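You operate a simulated robot arm through the tools that you are given. There is no shell and no other tool. Be economical: measure what you need, move in short steps, check, and stop when the job is done.

You run a simulated robot arm. Do the job below in one go: nothing can be reset, and whatever is moved stays where it is left.

## Task
Switch off the TINT heater, top the bath up to about 15 L and add two doser strokes.
Fine: heater off first; at the end draw a check sample to about the cup's line.

Only the result counts: the job must be done as asked and must still hold three seconds after the hand-in. Knocking over, shifting, dropping, spilling or breaking anything else fails it.

## Robot
A 7-joint arm with a two-finger parallel gripper, fixed in place. Base frame: the origin is at the foot of the arm, x ahead of it, y to its left, z up; the work surface is at about z = 620. Readings come in mm, rad, newtons and seconds.
With the tool pointing down near the work surface it reaches from about 100 to 660 mm from the base axis. Its first joint turns from -2.007 to 2.007 rad. Payload 3.91 kg.
Tool frame: the origin (TCP) lies between the finger pads and is the grasp point; the fingertips stand 30 mm ahead of it; z points along the fingers, y is the line along which they close. Largest opening 110 mm; finger width 20, thickness 10; the body of the gripper, 48 by 112 mm, starts 55 mm behind the TCP.
Orientation is told as [roll, pitch, yaw] about the base's x, y, z axes, in that order, counted from this pose: with the fingers straight down and closing along the base's y, the tool's x points along the base's -x, its y along +y and its z along -z.

## Interface
- The arm moves only by the tool step_arm. Its argument "series" is a list of rows, each a list of 3 entries, a list of its own where there are three numbers: the turn, a rotation vector about the base's x, y, z in rad, then the shift along the base's x, y, z in mm, then the gripper command, from -1 (fully open) to 1 (shut), values between in proportion. In form: [[[wx, wy, wz], [dx, dy, dz], jaw], ...]. A call has 1 to 20 rows; each row is the pose to reach, as a shift and turn from the pose commanded when the call began. Each row takes 0.2 s and may step no farther than 50 mm and 0.15 rad from the row before; otherwise, or with a gripper value out of range, the whole call is refused. A pose out of reach is approached as far as the arm can. The call stops where the force on the tool passes 90 N (or 10 N more than at its start, if that is more) or the arm is blocked; 0.2 s more then pass. The fingers move at their own pace (about 108 mm/s each) and stop on an object; they squeeze with about 24 N. The grip force told is the motor's: it shows also when the fingers shut on nothing. Time passes only in rows, and 0.2 s behind the last, so rows that repeat a pose let the fingers close. It gives the time, the measured TCP pose, the force on the tool (base axes), the opening and the grip force at its end, in the units of the frame above (readings bear some noise), and new pictures: "pictures" is both (left out), scene, wrist or none.
- Cameras (640 x 400 px; columns grow to the right, rows downward): "scene" is fixed at [407.7, 504.5, 1520.8]; the picture's right is [-1.00, 0.01, 0.00], its down [0.01, 0.60, -0.80] and it looks along [-0.01, -0.80, -0.60] (base axes); focal length 311 px, centre (320, 200). "wrist" rides on the gripper at [-36, 0, -57] in the tool frame; the picture's right is [0.00, -1.00, 0.00], its down [0.97, 0.00, -0.24] and it looks along [0.24, 0.00, 0.97] (tool axes); focal length 218 px, centre (320, 200).
- raise_lower(by): slides the trunk up (or, below 0, down) by that many mm; the arm rides with it, the base frame stays. It gives what a move gives, with no picture.
- pixel_to_xyz(camera, pixels): for up to 12 pixels [column, row] of the newest picture of that camera ("zoom" is the newest enlarged one), the place [x, y, z] in the base frame of the surface seen there, good to about 2 mm, but the place of the scene camera against the robot may be out by one fixed shift of up to 12 mm in any direction. No time passes.
- inspect(camera, box): a new picture of the part [left, top, right, bottom] of that camera's present view, enlarged. No time passes.
- finish_job(): hands the job in; it is judged then, once.

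Work in short steps. Measure before you move; look again where a grasp or a placing could have gone wrong, and mend it. You have 80 turns and 170 pictures in all, those below and enlarged ones among them. Open the gripper and draw the arm clear of the work before you hand the job in, unless the task says otherwise; then end with one line.

The tools are called by a JSON object that holds its "op" and its "data". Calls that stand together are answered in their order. step_arm: Moves the arm, as the interface text tells. Its arguments: {"type":"object","properties":{"series":{"type":"array","items":{"type":"array"}},"pictures":{"type":"string","enum":["both","scene","wrist","none"]}},"required":["series"]} The other tools are called the same way: raise_lower (by) slides the trunk up or down; pixel_to_xyz (camera, pixels) gives the place of the surface under pixels of a picture; inspect (camera, box) takes an enlarged picture of a part of a camera's view; finish_job () hands the job in.

At the start:

```text
time: 0.0
position: [467.9, -274.5, 1193.7]
orientation: [-0.001, 0.001, 0.001]
contact_force: [0.9, -0.3, -0.4]
width: 110.1
finger_force: 0.1
trunk travel left (down, up): [-825.0, 165.0]
```

scene: 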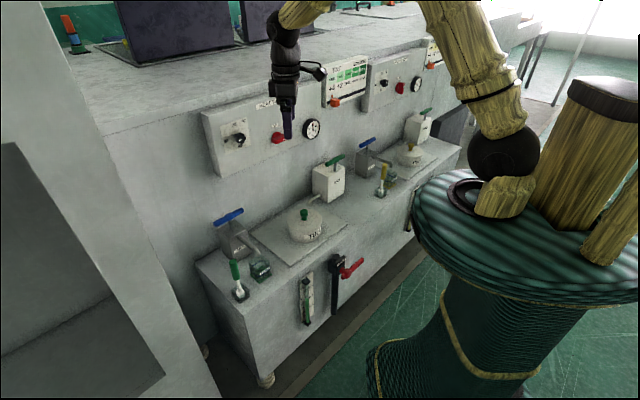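
wrist: 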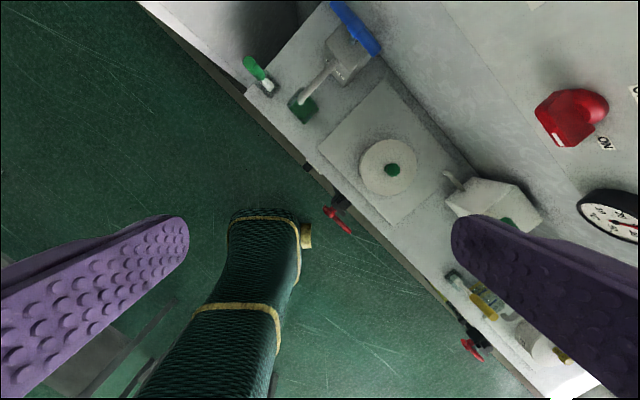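

The scene shows two bath stations with panels, dosers, valves and level gauges. I'll enlarge to read labels before moving.

{"op": "inspect", "data": {"camera": "scene", "box": [190, 80, 350, 180]}}

{"op": "inspect", "data": {"camera": "scene", "box": [310, 30, 470, 130]}}

{"op": "inspect", "data": {"camera": "scene", "box": [200, 180, 376, 290]}}

{"op": "inspect", "data": {"camera": "scene", "box": [260, 230, 388, 330]}}

{"op": "inspect", "data": {"camera": "scene", "box": [330, 100, 474, 200]}}

```text
4.00 times, centred on (270, 130) of scene
```

zoom: 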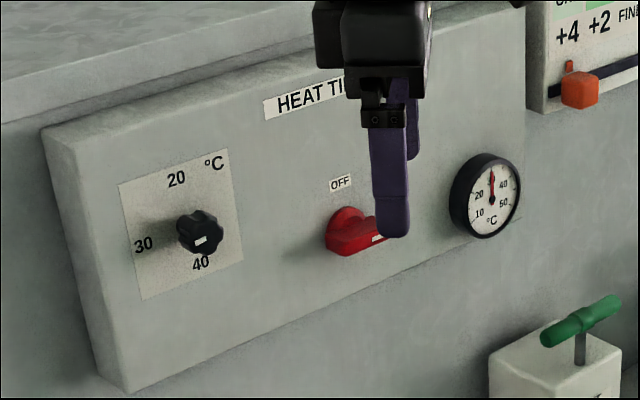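

```text
4.00 times, centred on (390, 80) of scene
```

zoom: 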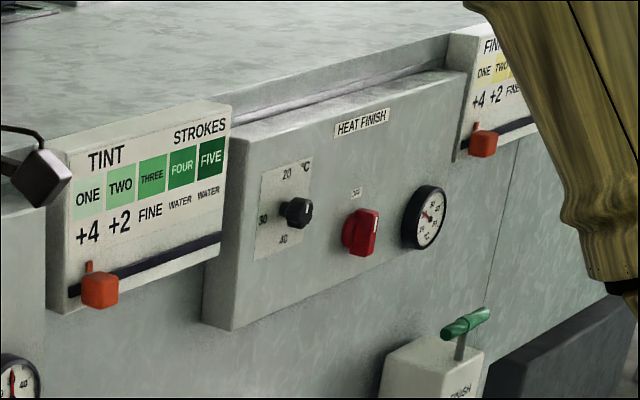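

```text
3.64 times, centred on (288, 235) of scene
```

zoom: 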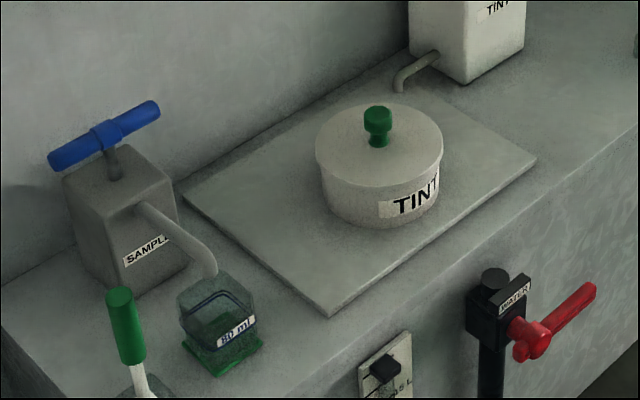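

```text
4.00 times, centred on (324, 280) of scene
```

zoom: 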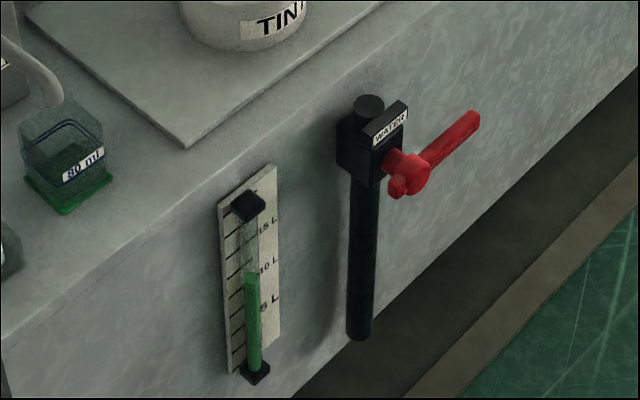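

```text
4.00 times, centred on (402, 150) of scene
```

zoom: 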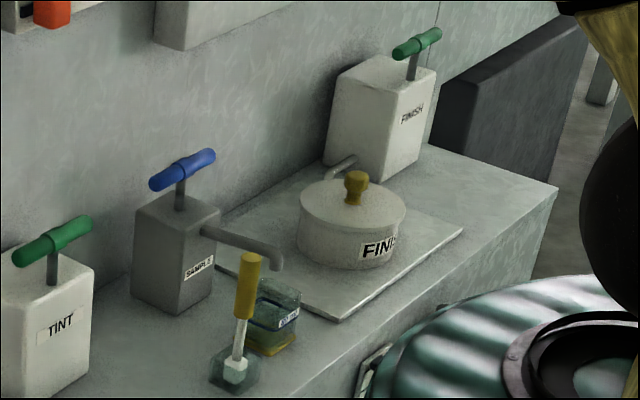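

The TINT station: heater switch (red, ON now), water valve (red lever), gauge at ~9 L, doser, sample pump, and cup. Next I measure the positions.

{"op": "pixel_to_xyz", "data": {"camera": "scene", "pixels": [[277, 138], [311, 128], [334, 160], [330, 192], [304, 214], [306, 235], [229, 217], [260, 270], [236, 268], [360, 265], [336, 260], [310, 285]]}}

{"op": "inspect", "data": {"camera": "wrist", "box": [230, 0, 550, 240]}}

{"op": "inspect", "data": {"camera": "wrist", "box": [520, 70, 640, 145]}}

```text
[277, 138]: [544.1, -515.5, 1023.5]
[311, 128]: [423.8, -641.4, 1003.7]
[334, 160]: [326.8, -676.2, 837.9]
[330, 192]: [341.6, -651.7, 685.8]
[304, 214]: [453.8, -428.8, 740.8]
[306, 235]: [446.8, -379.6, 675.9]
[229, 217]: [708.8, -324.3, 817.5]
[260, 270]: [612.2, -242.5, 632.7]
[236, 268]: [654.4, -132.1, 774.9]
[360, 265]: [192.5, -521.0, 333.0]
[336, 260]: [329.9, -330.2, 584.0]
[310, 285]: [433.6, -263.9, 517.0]
```

```text
1.67 times, centred on (390, 120) of wrist
```

zoom: 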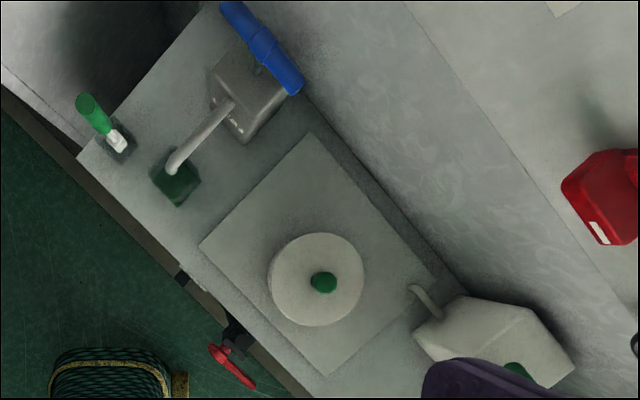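

```text
5.33 times, centred on (580, 108) of wrist
```

zoom: 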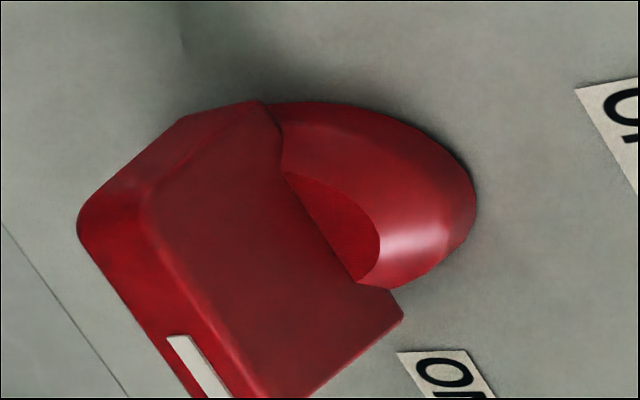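

I need the panel plane and the switch details; I sample points around it.

{"op": "pixel_to_xyz", "data": {"camera": "scene", "pixels": [[215, 135], [260, 122], [262, 150], [300, 108], [230, 165], [275, 126], [273, 138], [283, 140], [278, 135], [310, 130], [275, 142], [287, 139]]}}

{"op": "pixel_to_xyz", "data": {"camera": "wrist", "pixels": [[545, 105], [560, 135], [575, 100], [600, 108], [606, 142], [633, 92], [566, 142], [555, 90], [520, 60], [360, 40], [340, 15], [370, 45]]}}

{"op": "pixel_to_xyz", "data": {"camera": "wrist", "pixels": [[392, 169], [300, 100], [345, 220], [330, 210], [310, 112], [350, 60], [320, 160], [380, 80], [470, 195], [505, 222], [452, 177], [249, 64]]}}

```text
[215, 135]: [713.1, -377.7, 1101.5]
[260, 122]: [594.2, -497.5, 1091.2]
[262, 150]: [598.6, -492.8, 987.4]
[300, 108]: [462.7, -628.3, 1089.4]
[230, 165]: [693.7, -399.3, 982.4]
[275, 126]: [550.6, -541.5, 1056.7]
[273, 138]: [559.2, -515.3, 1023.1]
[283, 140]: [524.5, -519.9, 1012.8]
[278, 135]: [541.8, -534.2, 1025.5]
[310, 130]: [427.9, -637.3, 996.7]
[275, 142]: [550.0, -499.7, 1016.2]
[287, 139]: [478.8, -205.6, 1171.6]
```

```text
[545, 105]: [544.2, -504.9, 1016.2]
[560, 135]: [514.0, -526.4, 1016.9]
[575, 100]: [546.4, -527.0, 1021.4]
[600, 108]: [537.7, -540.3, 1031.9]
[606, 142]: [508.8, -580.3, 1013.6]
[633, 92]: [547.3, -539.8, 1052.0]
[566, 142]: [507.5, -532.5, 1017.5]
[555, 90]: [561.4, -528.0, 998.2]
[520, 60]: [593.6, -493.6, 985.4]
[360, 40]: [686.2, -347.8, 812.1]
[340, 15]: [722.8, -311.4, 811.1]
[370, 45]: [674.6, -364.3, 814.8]
```

```text
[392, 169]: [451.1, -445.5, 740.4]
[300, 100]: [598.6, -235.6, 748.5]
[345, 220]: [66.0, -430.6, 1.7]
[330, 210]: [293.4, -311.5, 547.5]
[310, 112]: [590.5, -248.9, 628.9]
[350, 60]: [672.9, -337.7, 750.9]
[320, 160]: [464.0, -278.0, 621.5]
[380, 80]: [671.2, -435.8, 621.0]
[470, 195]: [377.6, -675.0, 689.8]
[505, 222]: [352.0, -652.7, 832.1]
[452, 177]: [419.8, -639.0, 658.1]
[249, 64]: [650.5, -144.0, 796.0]
```

Wrist points give the heater panel plane as x−y≈1088 (45° wall, normal (-.707,.707)), with the switch axis near t≈0, z≈1018. I yaw the tool −45° and begin to back off.

{"op": "step_arm", "data": {"series": [[[0, 0, -0.131], [-10, 0, 0], -1], [[0, 0, -0.262], [-20, -10, 0], -1], [[0, 0, -0.393], [-30, -20, 0], -1], [[0, 0, -0.524], [-40, -30, 0], -1], [[0, 0, -0.655], [-50, -40, 0], -1], [[0, 0, -0.785], [-60, -50, 0], -1]], "pictures": "none"}}

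```text
time: 1.4
position: [406.8, -326.2, 1196.4]
orientation: [0.0, 0.0, -0.787]
contact_force: [-0.1, -0.7, 1.1]
width: 110.0
finger_force: 0.0
trunk travel left (down, up): [-825.0, 165.0]
```

Yaw done. Now tilt the tool to horizontal facing the panel while lowering in front of the switch.

{"op": "step_arm", "data": {"series": [[[-0.101, -0.101, 0], [0, -6, -14], -1], [[-0.202, -0.202, 0], [0, -12, -28], -1], [[-0.303, -0.303, 0], [0, -18, -42], -1], [[-0.404, -0.404, 0], [0, -24, -56], -1], [[-0.505, -0.505, 0], [0, -30, -70], -1], [[-0.606, -0.606, 0], [0, -36, -84], -1], [[-0.707, -0.707, 0], [0, -42, -98], -1], [[-0.808, -0.808, 0], [0, -48, -112], -1], [[-0.909, -0.909, 0], [0, -54, -126], -1], [[-1.01, -1.01, 0], [-3, -60, -140], -1], [[-1.111, -1.111, 0], [-5, -72, -156], -1], [[-1.111, -1.111, 0], [-5, -72, -156], -1]]}}

```text
time: 4.0
position: [402.9, -397.7, 1037.8]
orientation: [-2.986, -1.569, 2.203]
contact_force: [0.4, 0.2, -0.6]
width: 110.0
finger_force: 0.0
trunk travel left (down, up): [-825.0, 165.0]
```

scene: 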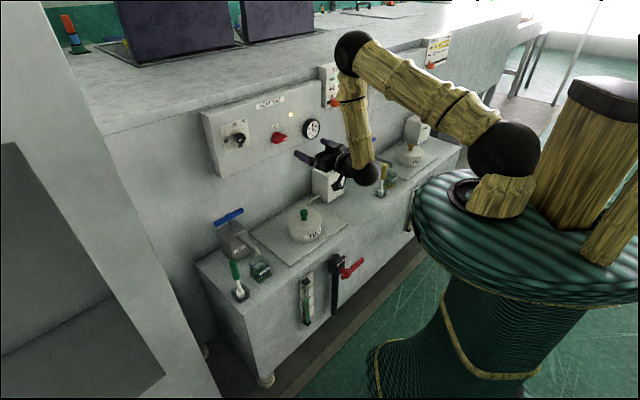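
wrist: 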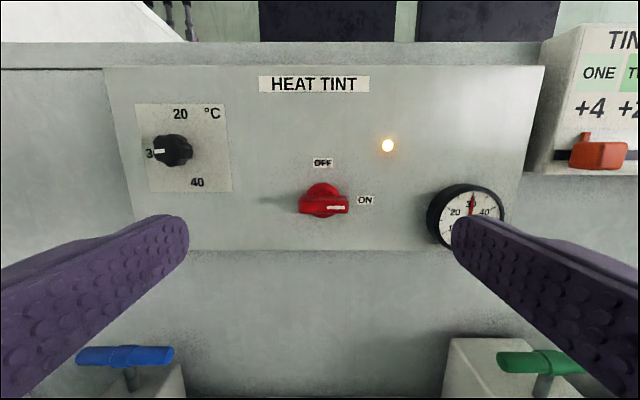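

The front view is clear: handle horizontal pointing ON, OFF straight up, lamp lit. Measure the handle.

{"op": "pixel_to_xyz", "data": {"camera": "wrist", "pixels": [[302, 207], [323, 208], [346, 207], [323, 192], [338, 207], [323, 214], [323, 200], [323, 162], [365, 200], [388, 146]]}}

{"op": "inspect", "data": {"camera": "wrist", "box": [270, 145, 398, 225]}}

```text
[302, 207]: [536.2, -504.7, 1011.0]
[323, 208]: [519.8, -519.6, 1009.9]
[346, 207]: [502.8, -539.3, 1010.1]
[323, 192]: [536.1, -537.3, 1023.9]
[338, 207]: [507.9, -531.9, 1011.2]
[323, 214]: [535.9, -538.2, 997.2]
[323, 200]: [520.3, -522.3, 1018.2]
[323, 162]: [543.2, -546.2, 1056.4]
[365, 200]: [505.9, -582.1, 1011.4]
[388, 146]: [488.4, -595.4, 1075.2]
```

```text
5.00 times, centred on (334, 185) of wrist
```

zoom: 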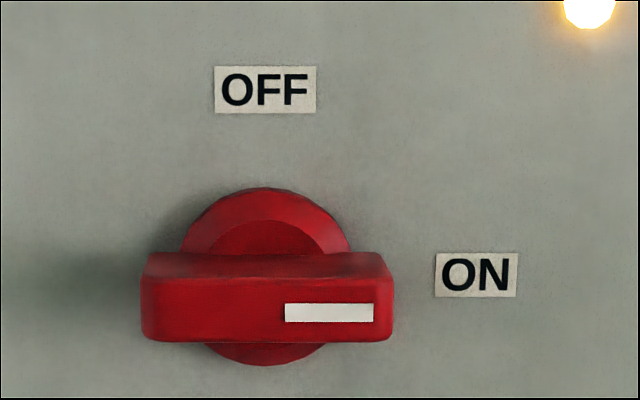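

Handle axis ≈ (545,−548) on the panel at z≈1011, front face 34 mm out. I roll the tool 90° clockwise so the fingers close vertically, at standoff.

{"op": "step_arm", "data": {"series": [[[0.101, -0.101, 0], [2, -1, -3], -1], [[0.202, -0.202, 0], [4, -2, -6], -1], [[0.303, -0.303, 0], [6, -3, -9], -1], [[0.404, -0.404, 0], [8, -4, -12], -1], [[0.505, -0.505, 0], [10, -6, -15], -1], [[0.606, -0.606, 0], [12, -8, -18], -1], [[0.707, -0.707, 0], [14, -10, -21], -1], [[0.808, -0.808, 0], [16, -12, -24], -1], [[0.909, -0.909, 0], [18, -16, -26], -1], [[1.01, -1.01, 0], [20, -20, -27], -1], [[1.111, -1.111, 0], [22, -22, -27], -1], [[1.111, -1.111, 0], [22, -22, -27], -1]]}}

```text
time: 6.6
position: [424.1, -418.7, 1011.8]
orientation: [1.57, 0.002, -2.356]
contact_force: [-0.1, -0.2, 0.2]
width: 110.0
finger_force: 0.1
trunk travel left (down, up): [-825.0, 165.0]
```

scene: 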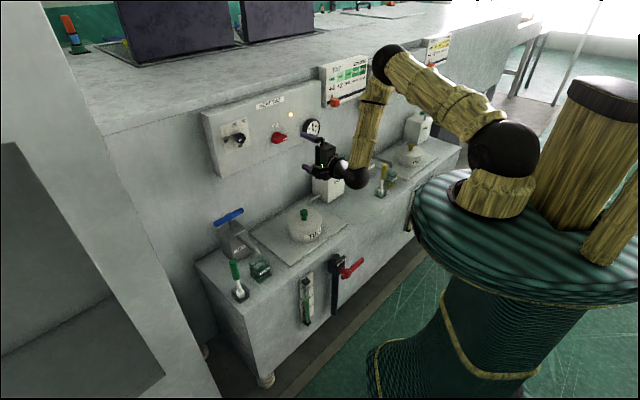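
wrist: 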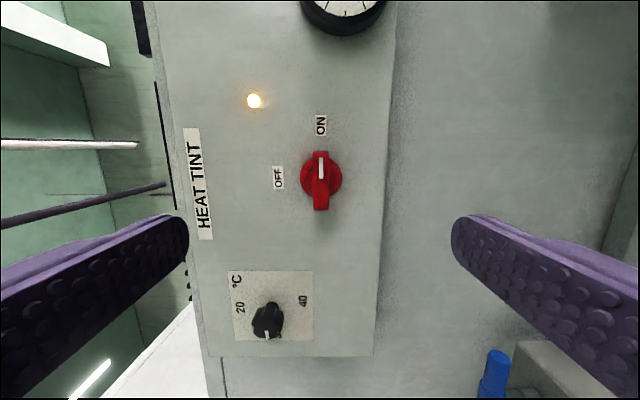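

Aligned (handle at column 320). Advance ~125 mm along the panel normal, then close on the handle.

{"op": "step_arm", "data": {"series": [[[0, 0, 0], [25, -28, 0], -0.5], [[0, 0, 0], [50, -56, 0], -0.5], [[0, 0, 0], [70, -78, 0], -0.5], [[0, 0, 0], [84, -92, 0], -0.5], [[0, 0, 0], [84, -92, 0], 1], [[0, 0, 0], [84, -92, 0], 1], [[0, 0, 0], [84, -92, 0], 1], [[0, 0, 0], [84, -92, 0], 1]]}}

```text
time: 8.4
position: [507.1, -512.5, 1009.6]
orientation: [1.57, 0.001, -2.355]
contact_force: [-1.1, 1.1, -6.6]
width: 14.8
finger_force: 45.0
trunk travel left (down, up): [-825.0, 165.0]
```

scene: 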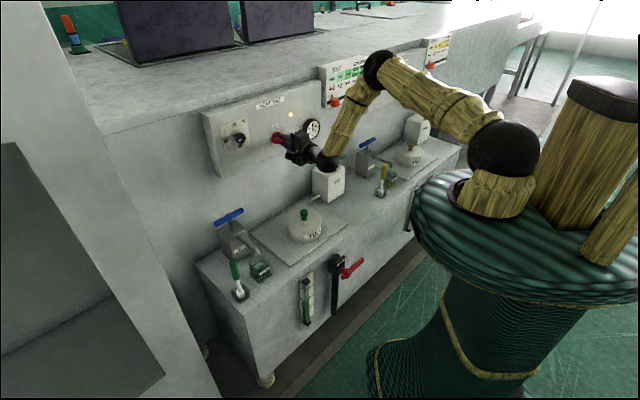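
wrist: 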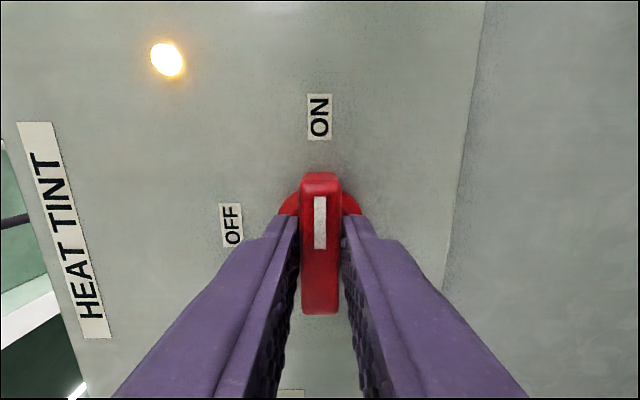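

Gripped (width 14.8). Turn the switch 90° counter-clockwise to OFF.

{"op": "step_arm", "data": {"series": [[[-0.101, 0.101, 0], [0, 0, 0], 1], [[-0.202, 0.202, 0], [0, 0, 0], 1], [[-0.303, 0.303, 0], [0, 0, 0], 1], [[-0.404, 0.404, 0], [0, 0, 0], 1], [[-0.505, 0.505, 0], [0, 0, 0], 1], [[-0.606, 0.606, 0], [0, 0, 0], 1], [[-0.707, 0.707, 0], [0, 0, 0], 1], [[-0.808, 0.808, 0], [0, 0, 0], 1], [[-0.909, 0.909, 0], [0, 0, 0], 1], [[-1.01, 1.01, 0], [0, 0, 0], 1], [[-1.111, 1.111, 0], [0, 0, 0], 1], [[-1.111, 1.111, 0], [0, 0, 0], 1]]}}

```text
time: 11.0
position: [509.3, -510.6, 1013.1]
orientation: [-2.742, -1.567, 1.957]
contact_force: [4.3, 5.4, 15.3]
width: 14.8
finger_force: 45.6
trunk travel left (down, up): [-825.0, 165.0]
```

scene: 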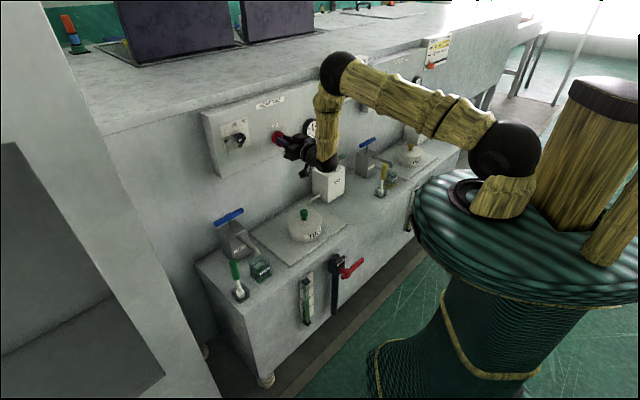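
wrist: 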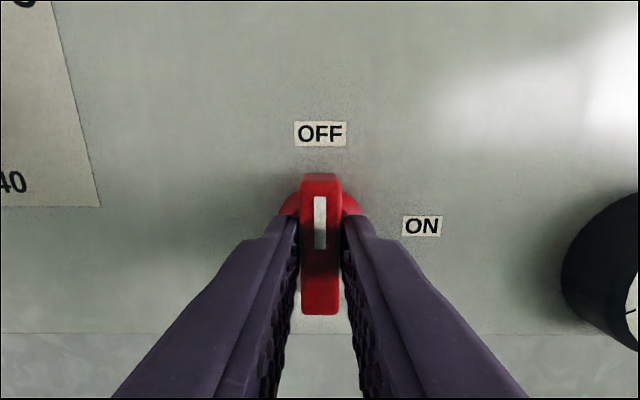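

Handle stands at OFF. Release and back out straight 130 mm to check the lamp.

{"op": "step_arm", "data": {"series": [[[0, 0, 0], [0, 0, 0], -0.4], [[0, 0, 0], [0, 0, 0], -0.4], [[0, 0, 0], [-25, 25, 0], -0.4], [[0, 0, 0], [-55, 55, 0], -0.4], [[0, 0, 0], [-85, 85, 0], -0.4], [[0, 0, 0], [-110, 110, 0], -0.4]], "pictures": "wrist"}}

```text
time: 12.4
position: [398.2, -401.7, 1014.2]
orientation: [-2.527, -1.571, 1.742]
contact_force: [-0.1, 0.7, -0.6]
width: 77.1
finger_force: 0.0
trunk travel left (down, up): [-825.0, 165.0]
```

wrist: 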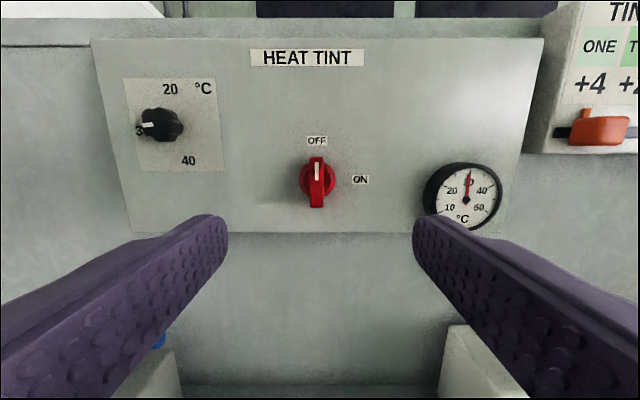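

Lamp out, heater OFF. Next, retract toward the base before lowering the trunk to face the water valve at the counter front (x−y≈697).

{"op": "step_arm", "data": {"series": [[[0, 0, 0], [-35, 35, 0], -0.4], [[0, 0, 0], [-70, 70, 0], -0.4], [[0, 0, 0], [-105, 105, 0], -0.4], [[0, 0, 0], [-135, 135, 0], -0.4], [[0, 0, 0], [-160, 160, 0], -0.4], [[0, 0, 0], [-160, 160, 0], -0.4]]}}

```text
time: 13.8
position: [252.4, -253.4, 991.1]
orientation: [2.521, -1.532, 2.966]
contact_force: [-0.2, 0.3, 0.8]
width: 76.9
finger_force: 0.0
out of reach, approached as far as the arm can: row 4, 5, 6
trunk travel left (down, up): [-825.0, 165.0]
```

scene: 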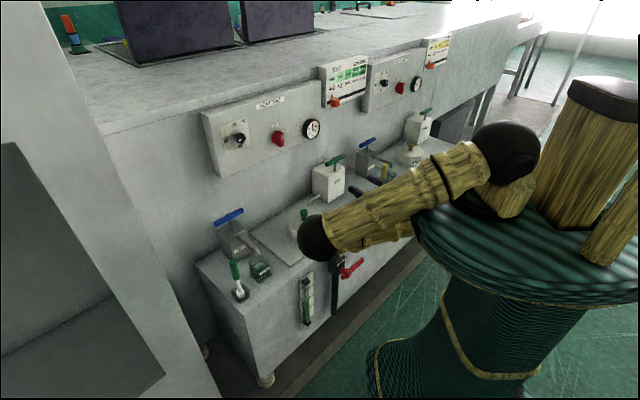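
wrist: 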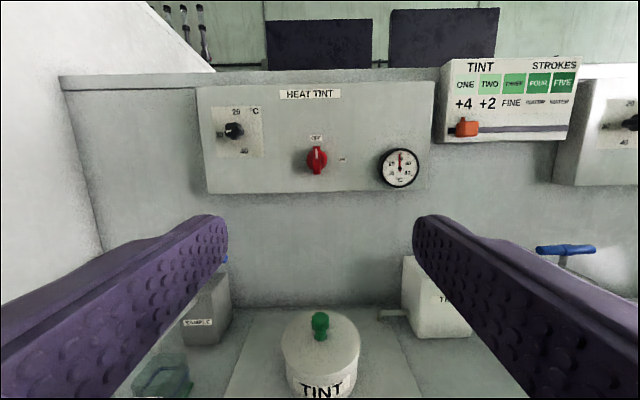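

The arm is at its fold limit horizontally, so I'll use tilted/down tool poses instead. Tilt the tool back 45° and lower a bit to view the counter front.

{"op": "step_arm", "data": {"series": [[[0.09, 0.09, 0], [0, 0, -10], -0.4], [[0.18, 0.18, 0], [0, 0, -20], -0.4], [[0.27, 0.27, 0], [0, 0, -40], -0.4], [[0.36, 0.36, 0], [0, 0, -60], -0.4], [[0.45, 0.45, 0], [0, 0, -80], -0.4], [[0.54, 0.54, 0], [0, 0, -100], -0.4], [[0.6, 0.6, 0], [0, 0, -120], -0.4], [[0.6, 0.6, 0], [0, 0, -120], -0.4]]}}

```text
time: 15.6
position: [243.0, -251.1, 861.1]
orientation: [-0.004, -0.72, -0.784]
contact_force: [-0.7, -0.7, -0.4]
width: 76.8
finger_force: 0.0
out of reach, approached as far as the arm can: row 1, 2, 3, 4, 5, 6
trunk travel left (down, up): [-825.0, 165.0]
```

scene: 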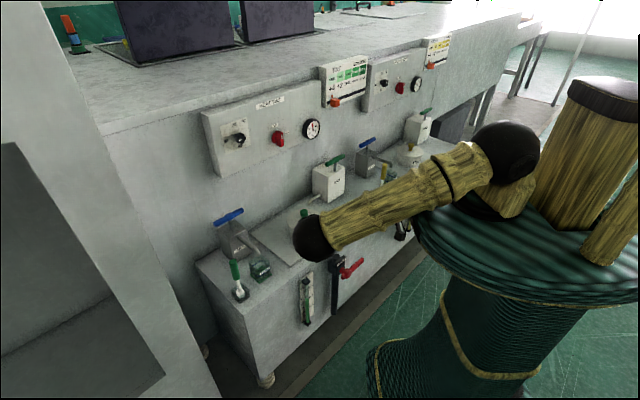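
wrist: 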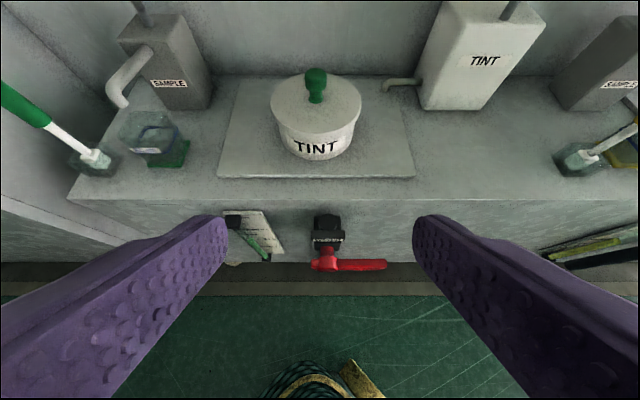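

Valve at (328,262), gauge at (255,235). Enlarge and measure.

{"op": "pixel_to_xyz", "data": {"camera": "wrist", "pixels": [[330, 266], [382, 265], [320, 266], [357, 265], [328, 250], [327, 222], [327, 238], [270, 258], [233, 220], [330, 208], [375, 269], [300, 200]]}}

{"op": "inspect", "data": {"camera": "wrist", "box": [210, 195, 402, 315]}}

{"op": "inspect", "data": {"camera": "scene", "box": [280, 250, 376, 330]}}

```text
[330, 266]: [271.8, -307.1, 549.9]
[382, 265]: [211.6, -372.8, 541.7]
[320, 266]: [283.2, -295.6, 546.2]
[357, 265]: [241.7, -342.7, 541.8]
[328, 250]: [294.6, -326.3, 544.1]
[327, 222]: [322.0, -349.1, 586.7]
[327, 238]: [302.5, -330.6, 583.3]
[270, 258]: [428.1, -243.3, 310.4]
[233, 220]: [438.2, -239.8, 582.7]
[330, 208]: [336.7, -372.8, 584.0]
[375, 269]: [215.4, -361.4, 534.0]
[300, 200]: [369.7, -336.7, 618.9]
```

```text
3.33 times, centred on (306, 255) of wrist
```

zoom: 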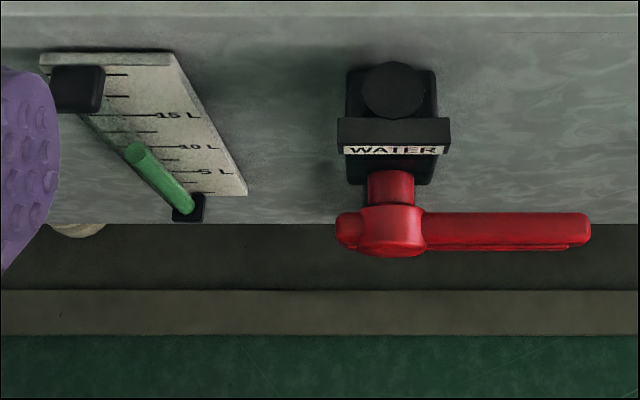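

```text
5.00 times, centred on (328, 290) of scene
```

zoom: 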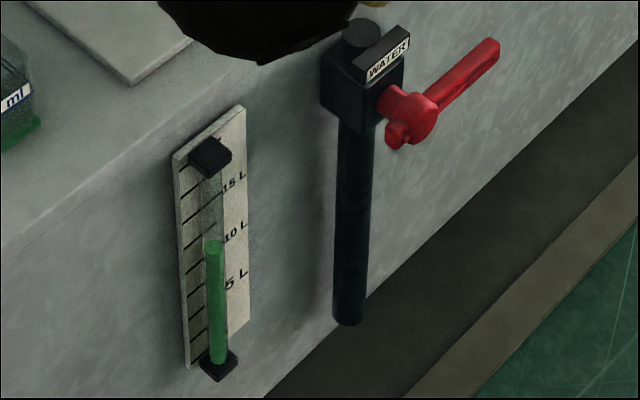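

Lever horizontal, pivot around (285,−310,545), tip ≈(212,−373,542). I bring the tool to straight down first.

{"op": "step_arm", "data": {"series": [[[0.1, 0.1, 0], [3, -5, 0], -0.4], [[0.2, 0.2, 0], [6, -10, 0], -0.4], [[0.3, 0.3, 0], [9, -15, 0], -0.4], [[0.4, 0.4, 0], [12, -20, 0], -0.4], [[0.511, 0.511, 0], [15, -25, 0], -0.4], [[0.511, 0.511, 0], [15, -25, 0], -0.4]], "pictures": "none"}}

{"op": "step_arm", "data": {"series": [[[0, 0, 0.143], [0, -8, 0], -0.4], [[0, 0, 0.286], [0, -16, 0], -0.4], [[0, 0, 0.428], [0, -24, 0], -0.4], [[0, 0, 0.571], [0, -32, -5], -0.4], [[0, 0, 0.714], [-5, -40, -10], -0.4], [[0, 0, 0.857], [-10, -48, -15], -0.4], [[0, 0, 1.0], [-15, -56, -20], -0.4], [[0, 0, 1.142], [-20, -64, -25], -0.4], [[0, 0, 1.285], [-25, -72, -30], -0.4], [[0, 0, 1.428], [-30, -80, -35], -0.4], [[0, 0, 1.571], [-31, -86, -40], -0.4], [[0, 0, 1.571], [-31, -86, -40], -0.4]]}}

```text
refused: row 5 steps farther than a row can; nothing moved
```

```text
time: 18.2
position: [213.4, -338.0, 820.5]
orientation: [0.0, -0.724, 0.79]
contact_force: [-0.1, -0.3, 0.0]
width: 77.1
finger_force: 0.1
trunk travel left (down, up): [-825.0, 165.0]
```

scene: 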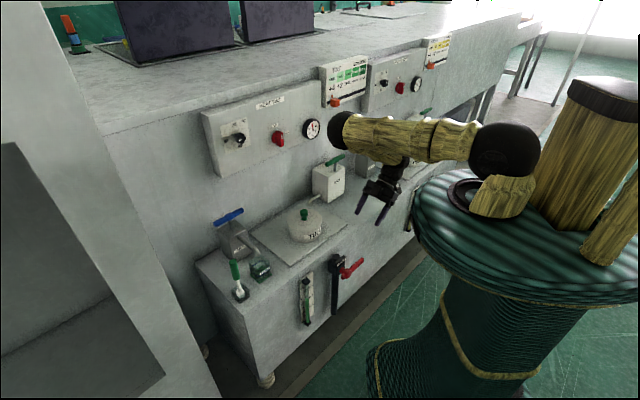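
wrist: 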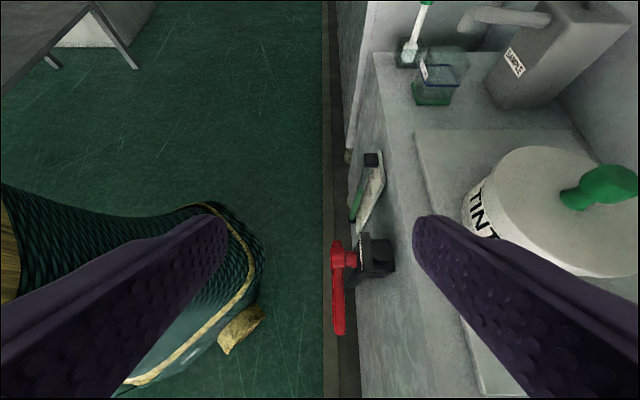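

The tool is tilted toward the gauge side with closing axis along the wall normal — useful: both gauge (370,190) and lever (338,290) are visible. Measure the lever and gauge from here.

{"op": "pixel_to_xyz", "data": {"camera": "wrist", "pixels": [[338, 325], [338, 300], [338, 275], [334, 300], [342, 300], [338, 248], [345, 255], [372, 158], [360, 190], [354, 210]]}}

{"op": "inspect", "data": {"camera": "wrist", "box": [310, 140, 406, 200]}}

{"op": "inspect", "data": {"camera": "wrist", "box": [300, 220, 428, 340]}}

```text
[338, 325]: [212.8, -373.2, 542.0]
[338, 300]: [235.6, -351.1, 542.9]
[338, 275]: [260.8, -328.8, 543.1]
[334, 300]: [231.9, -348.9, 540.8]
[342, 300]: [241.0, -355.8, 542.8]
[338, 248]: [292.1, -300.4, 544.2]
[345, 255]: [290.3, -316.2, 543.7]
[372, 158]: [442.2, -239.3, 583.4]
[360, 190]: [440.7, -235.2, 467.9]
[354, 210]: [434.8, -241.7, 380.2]
```

```text
6.67 times, centred on (358, 170) of wrist
```

zoom: 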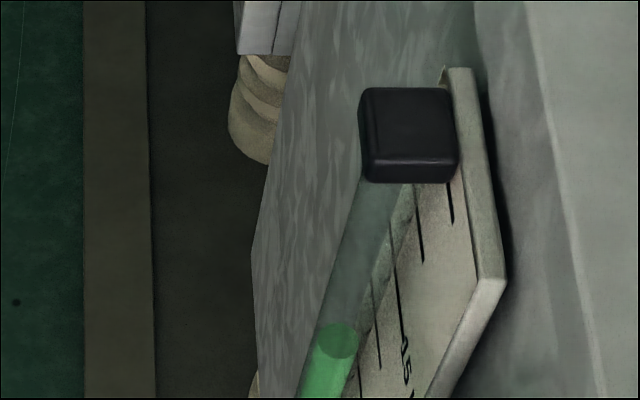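

```text
3.33 times, centred on (364, 280) of wrist
```

zoom: 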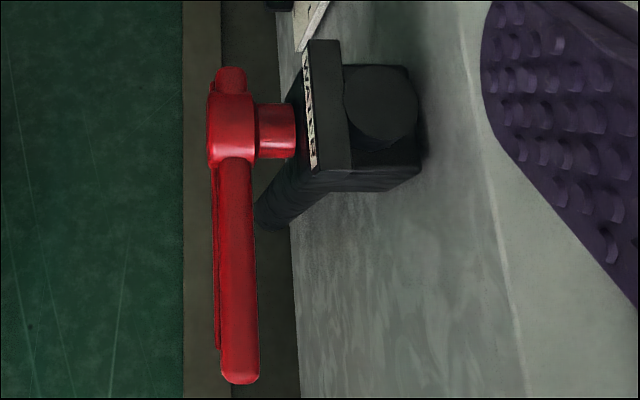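

Lever centreline x−y≈588, z≈537. Descend toward the grip point (230,−357), first part with the tilt kept.

{"op": "step_arm", "data": {"series": [[[0, 0, 0], [4, -4, -40], -0.4], [[0, 0, 0], [8, -8, -80], -0.4], [[0, 0, 0], [12, -12, -120], -0.4], [[0, 0, 0], [17, -19, -160], -0.4], [[0, 0, 0], [17, -19, -200], -0.4], [[0, 0, 0], [17, -19, -200], -0.4]]}}

```text
time: 19.6
position: [266.1, -406.3, 667.7]
orientation: [-0.136, -0.697, 0.878]
contact_force: [0.9, 0.1, -0.8]
width: 77.0
finger_force: 0.0
trunk travel left (down, up): [-825.0, 165.0]
```

scene: 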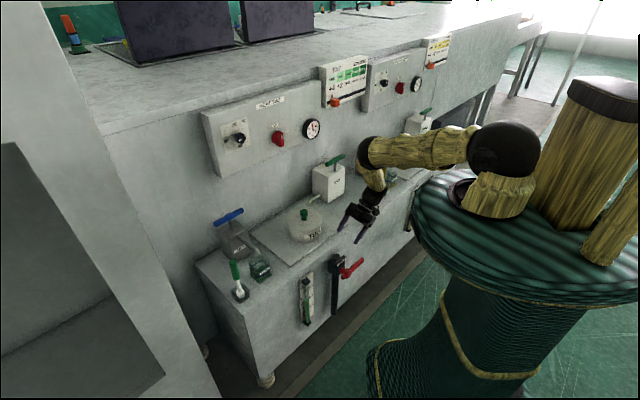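
wrist: 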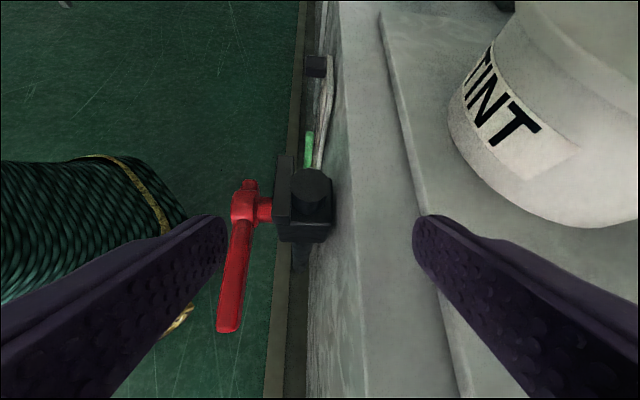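

The measured pose deviates from the command (266,−406 vs 230,−357) — perhaps the joints are still catching up; I hold and re-read.

{"op": "step_arm", "data": {"series": [[[0, 0, 0], [0, 0, 0], -0.4], [[0, 0, 0], [0, 0, 0], -0.4], [[0, 0, 0], [0, 0, 0], -0.4]], "pictures": "wrist"}}

```text
time: 20.4
position: [261.9, -407.6, 667.7]
orientation: [-0.133, -0.696, 0.868]
contact_force: [0.0, -0.4, 0.0]
width: 77.1
finger_force: 0.0
trunk travel left (down, up): [-825.0, 165.0]
```

wrist: 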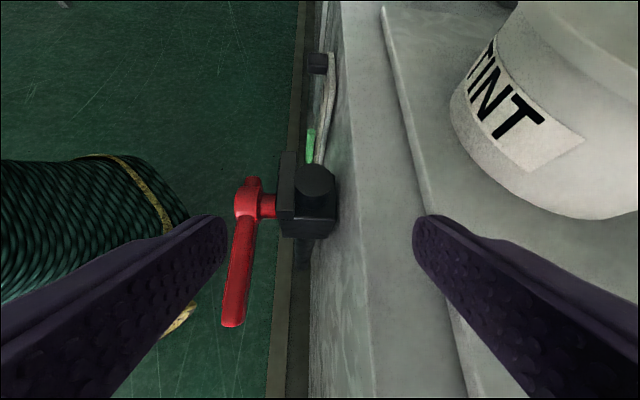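

The arm can't fold that way here, so I go back up and use the trunk for height instead.

{"op": "step_arm", "data": {"series": [[[0, 0, 0], [0, 0, 40], -0.4], [[0, 0, 0], [0, 0, 80], -0.4], [[0, 0, 0], [0, 0, 120], -0.4], [[0, 0, 0], [0, 0, 160], -0.4], [[0, 0, 0], [0, 0, 200], -0.4], [[0, 0, 0], [0, 0, 200], -0.4]], "pictures": "none"}}

```text
time: 21.8
position: [229.4, -356.4, 821.5]
orientation: [-0.001, -0.725, 0.785]
contact_force: [0.4, -0.1, -0.6]
width: 77.3
finger_force: 0.0
trunk travel left (down, up): [-825.0, 165.0]
```

Tracking restored. Check where the elbow is before lowering the trunk.

{"op": "raise_lower", "data": {"by": -60}}

{"op": "inspect", "data": {"camera": "scene", "box": [240, 60, 560, 340]}}

{"op": "pixel_to_xyz", "data": {"camera": "zoom", "pixels": [[200, 150], [180, 150], [300, 150], [480, 150], [200, 180]]}}

```text
time: 22.8
position: [229.7, -358.3, 761.5]
orientation: [0.0, -0.724, 0.786]
contact_force: [-0.5, 0.7, -0.2]
width: 77.0
finger_force: 0.2
trunk travel left (down, up): [-765.0, 225.0]
```

```text
1.43 times, centred on (400, 200) of scene
```

zoom: 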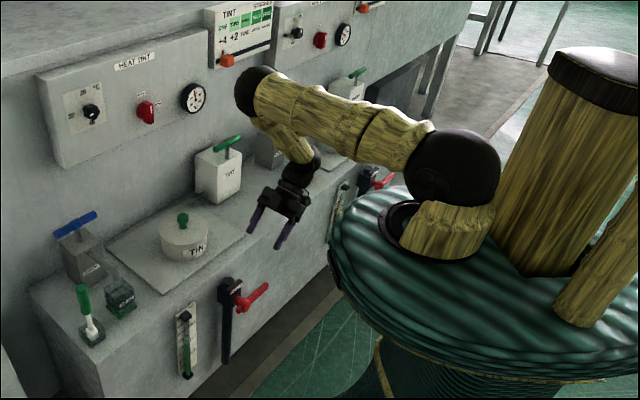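

```text
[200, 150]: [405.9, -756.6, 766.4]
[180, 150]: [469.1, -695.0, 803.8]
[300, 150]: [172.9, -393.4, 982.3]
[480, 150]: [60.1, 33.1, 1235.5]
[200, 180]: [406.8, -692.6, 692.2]
```

{"op": "pixel_to_xyz", "data": {"camera": "zoom", "pixels": [[250, 90], [250, 110], [270, 120], [310, 165], [275, 155], [355, 72]]}}

{"op": "raise_lower", "data": {"by": -100}}

{"op": "inspect", "data": {"camera": "scene", "box": [240, 60, 560, 340]}}

```text
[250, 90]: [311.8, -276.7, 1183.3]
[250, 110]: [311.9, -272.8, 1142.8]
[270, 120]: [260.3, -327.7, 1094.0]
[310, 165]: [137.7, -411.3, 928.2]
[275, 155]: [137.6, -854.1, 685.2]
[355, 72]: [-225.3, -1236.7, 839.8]
```

```text
time: 24.1
position: [229.6, -356.8, 660.5]
orientation: [-0.002, -0.723, 0.786]
contact_force: [-0.1, -0.2, -0.7]
width: 76.8
finger_force: 0.1
trunk travel left (down, up): [-665.0, 325.0]
```

```text
1.43 times, centred on (400, 200) of scene
```

zoom: 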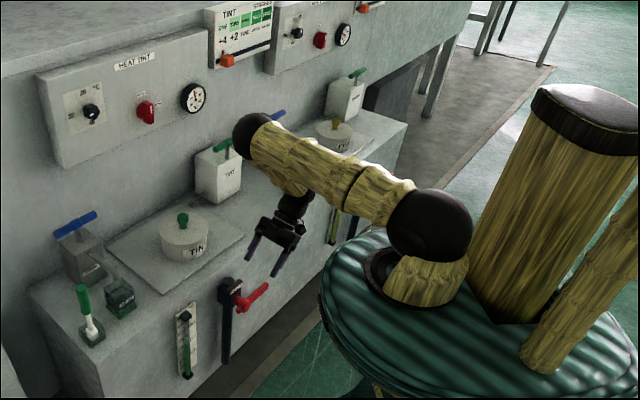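

Elbow stays far above the counter. Lower the remaining 123 mm so the fingers straddle the lever.

{"op": "raise_lower", "data": {"by": -122}}

{"op": "inspect", "data": {"camera": "wrist", "box": [0, 0, 640, 400]}}

{"op": "inspect", "data": {"camera": "scene", "box": [270, 180, 430, 340]}}

```text
time: 25.6
position: [229.3, -356.1, 539.4]
orientation: [0.001, -0.723, 0.785]
contact_force: [0.3, 0.2, -0.3]
width: 76.9
finger_force: 0.1
trunk travel left (down, up): [-543.0, 447.0]
```

```text
1.00 times, centred on (320, 200) of wrist
```

zoom: 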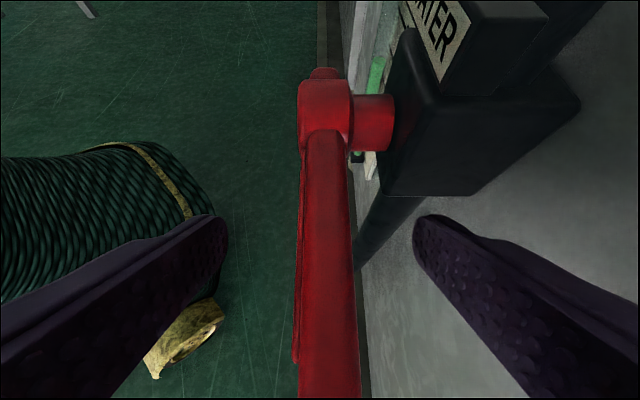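

```text
2.50 times, centred on (350, 260) of scene
```

zoom: 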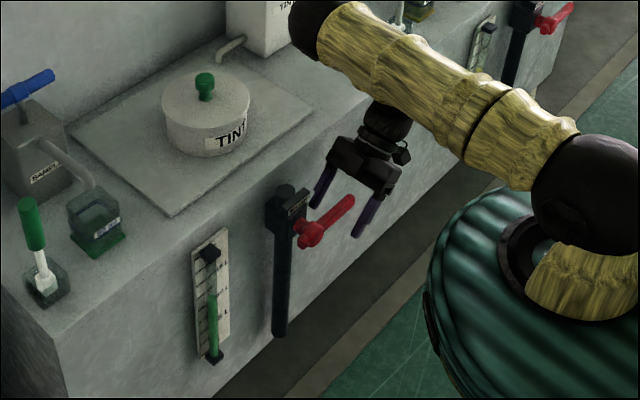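

Lever sits between the fingers. Close, and zoom the gauge to set the calibration.

{"op": "step_arm", "data": {"series": [[[0, 0, 0], [1, -1, 0], 1], [[0, 0, 0], [1, -1, 0], 1], [[0, 0, 0], [1, -1, 0], 1]], "pictures": "wrist"}}

{"op": "inspect", "data": {"camera": "scene", "box": [284, 265, 348, 329]}}

{"op": "pixel_to_xyz", "data": {"camera": "zoom", "pixels": [[300, 250], [300, 300], [300, 200], [370, 200], [370, 270], [370, 130]]}}

```text
time: 26.4
position: [231.2, -358.4, 540.8]
orientation: [-0.002, -0.722, 0.785]
contact_force: [3.1, -4.7, 1.2]
width: 15.8
finger_force: 45.2
trunk travel left (down, up): [-543.0, 447.0]
```

wrist: 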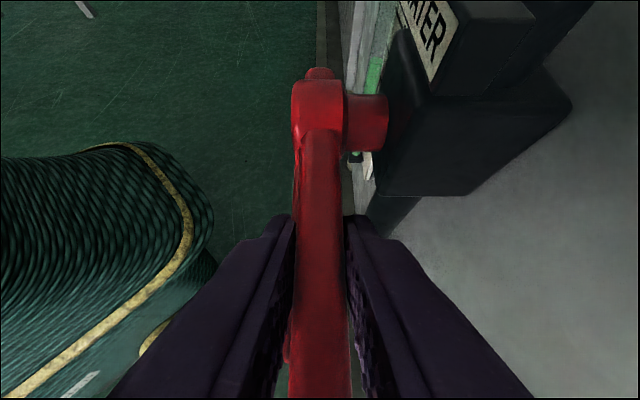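

```text
6.25 times, centred on (316, 297) of scene
```

zoom: 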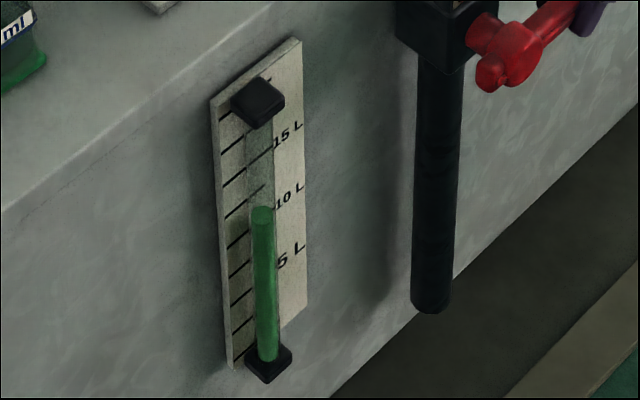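

```text
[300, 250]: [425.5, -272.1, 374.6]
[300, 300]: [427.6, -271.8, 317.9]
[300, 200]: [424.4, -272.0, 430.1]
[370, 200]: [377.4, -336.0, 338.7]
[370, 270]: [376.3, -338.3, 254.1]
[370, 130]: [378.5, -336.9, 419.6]
```

Get heights of ticks and the liquid column from the zoom.

{"op": "pixel_to_xyz", "data": {"camera": "zoom", "pixels": [[285, 265], [285, 207], [285, 144], [232, 181], [234, 243], [240, 300], [262, 209], [262, 214], [262, 240], [266, 358], [240, 361], [228, 113]]}}

{"op": "inspect", "data": {"camera": "scene", "box": [298, 267, 334, 303]}}

```text
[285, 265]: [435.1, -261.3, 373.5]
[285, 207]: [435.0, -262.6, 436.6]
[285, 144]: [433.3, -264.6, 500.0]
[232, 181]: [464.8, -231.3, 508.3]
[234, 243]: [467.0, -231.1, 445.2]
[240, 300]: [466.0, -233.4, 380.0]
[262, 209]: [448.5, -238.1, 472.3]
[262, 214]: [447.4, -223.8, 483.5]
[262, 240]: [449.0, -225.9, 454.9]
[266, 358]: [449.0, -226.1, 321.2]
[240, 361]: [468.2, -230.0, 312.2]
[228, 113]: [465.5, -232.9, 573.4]
```

```text
11.11 times, centred on (316, 285) of scene
```

zoom: 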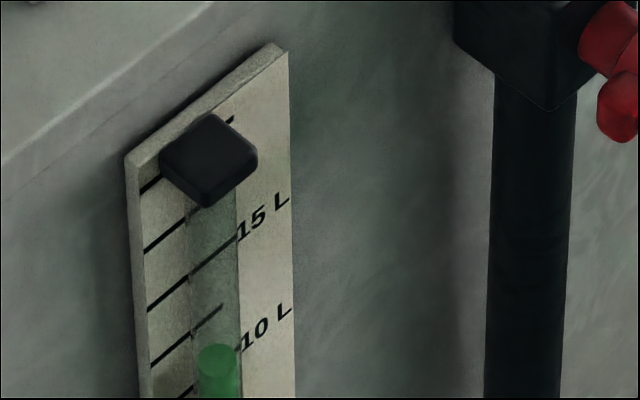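

{"op": "pixel_to_xyz", "data": {"camera": "zoom", "pixels": [[217, 374], [217, 380], [217, 390], [217, 360], [217, 350], [222, 372], [210, 384], [225, 355], [155, 302], [155, 240], [152, 361], [217, 340]]}}

```text
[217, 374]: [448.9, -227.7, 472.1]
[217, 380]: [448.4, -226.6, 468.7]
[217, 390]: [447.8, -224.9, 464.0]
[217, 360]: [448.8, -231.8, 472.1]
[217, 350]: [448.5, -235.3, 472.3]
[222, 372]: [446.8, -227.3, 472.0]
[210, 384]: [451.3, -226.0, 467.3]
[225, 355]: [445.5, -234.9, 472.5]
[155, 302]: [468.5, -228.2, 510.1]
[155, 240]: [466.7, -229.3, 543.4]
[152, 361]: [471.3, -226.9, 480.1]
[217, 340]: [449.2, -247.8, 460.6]
```

Liquid surface z=472.2 → ≈12.1 L; ticks: 15 L at z≈509. Try a small turn of the lever downward (~17°) and watch the force.

{"op": "step_arm", "data": {"series": [[[0, 0, 0], [0.5, 0.5, -7], 1], [[0, 0, 0], [1, 1, -14], 1], [[0, 0, 0], [2, 2, -20], 1]], "pictures": "wrist"}}

{"op": "inspect", "data": {"camera": "scene", "box": [298, 267, 334, 303]}}

{"op": "pixel_to_xyz", "data": {"camera": "zoom", "pixels": [[217, 372], [217, 360], [217, 350], [217, 340], [217, 330], [217, 320]]}}

```text
time: 27.2
position: [231.7, -359.1, 530.2]
orientation: [-0.006, -0.733, 0.793]
contact_force: [-10.2, 9.3, 30.7]
width: 16.0
finger_force: 45.6
trunk travel left (down, up): [-543.0, 447.0]
stopped in row 3: the force on the tool passed its limit (the readings are from after the stop); the commanded pose is now the measured one
```

wrist: 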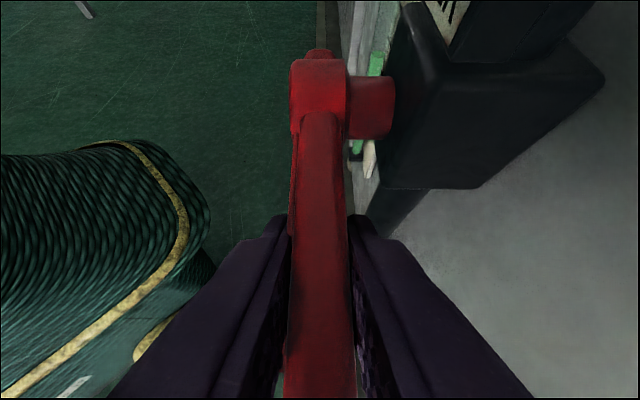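

```text
11.11 times, centred on (316, 285) of scene
```

zoom: 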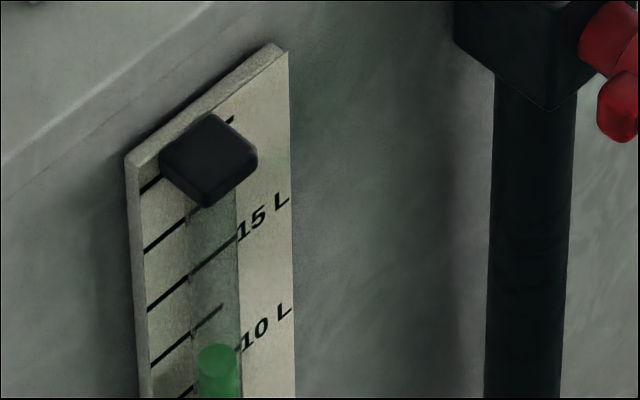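

```text
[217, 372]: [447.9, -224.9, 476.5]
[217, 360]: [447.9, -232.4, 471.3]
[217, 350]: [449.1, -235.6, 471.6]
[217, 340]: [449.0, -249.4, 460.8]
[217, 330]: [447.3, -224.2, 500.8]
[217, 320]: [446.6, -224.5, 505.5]
```

Downward is the stop. Now turn the lever upward in small steps, reading the gauge.

{"op": "step_arm", "data": {"series": [[[0, 0, 0], [0, 0, 8], 1], [[0, 0, 0], [0, 0, 16], 1], [[0, 0, 0], [1, 1, 24], 1]], "pictures": "wrist"}}

{"op": "inspect", "data": {"camera": "scene", "box": [298, 267, 334, 303]}}

{"op": "pixel_to_xyz", "data": {"camera": "zoom", "pixels": [[217, 372], [217, 360], [217, 350], [217, 340], [217, 330], [217, 320]]}}

```text
time: 28.0
position: [231.9, -358.2, 550.6]
orientation: [-0.004, -0.726, 0.787]
contact_force: [-18.1, 15.5, -20.6]
width: 16.2
finger_force: 45.0
trunk travel left (down, up): [-543.0, 447.0]
```

wrist: 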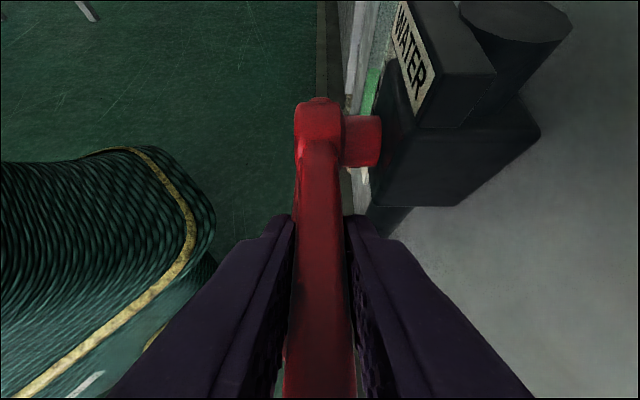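

```text
11.11 times, centred on (316, 285) of scene
```

zoom: 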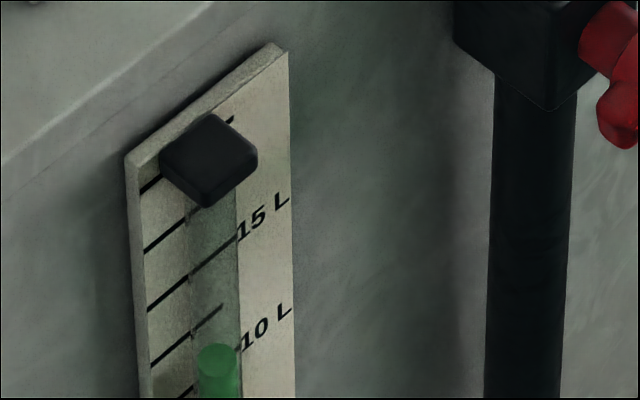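

```text
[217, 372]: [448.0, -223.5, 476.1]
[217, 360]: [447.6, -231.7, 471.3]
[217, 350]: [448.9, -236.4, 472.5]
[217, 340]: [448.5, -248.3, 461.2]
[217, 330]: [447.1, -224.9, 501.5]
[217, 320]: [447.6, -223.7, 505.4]
```

The lever moves upward (tail dipped); level unchanged so far. Continue up.

{"op": "step_arm", "data": {"series": [[[0, 0, 0], [1, 1, 8], 1], [[0, 0, 0], [3, 3, 16], 1], [[0, 0, 0], [5, 5, 23], 1]], "pictures": "wrist"}}

{"op": "inspect", "data": {"camera": "scene", "box": [298, 267, 334, 303]}}

{"op": "pixel_to_xyz", "data": {"camera": "zoom", "pixels": [[217, 372], [217, 360], [217, 350], [217, 340], [217, 330], [217, 320]]}}

```text
time: 28.8
position: [237.3, -352.3, 574.0]
orientation: [-0.004, -0.726, 0.789]
contact_force: [-25.6, 16.8, -17.9]
width: 15.8
finger_force: 45.0
trunk travel left (down, up): [-543.0, 447.0]
```

wrist: 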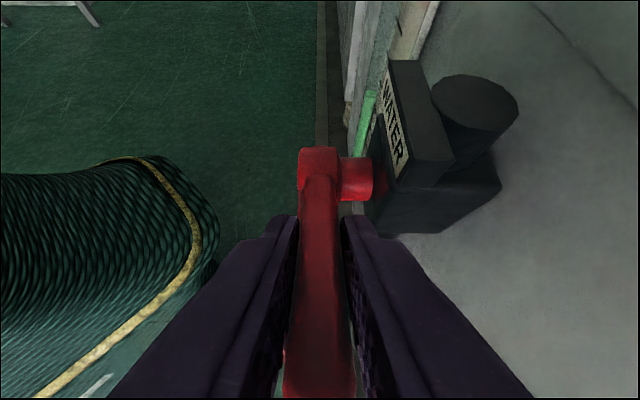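

```text
11.11 times, centred on (316, 285) of scene
```

zoom: 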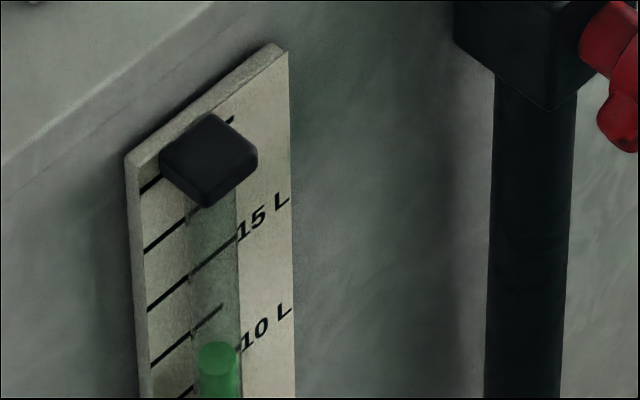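

```text
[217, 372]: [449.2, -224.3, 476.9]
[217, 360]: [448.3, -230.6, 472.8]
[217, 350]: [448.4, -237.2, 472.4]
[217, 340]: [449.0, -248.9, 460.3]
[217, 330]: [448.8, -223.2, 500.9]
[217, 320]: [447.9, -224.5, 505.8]
```

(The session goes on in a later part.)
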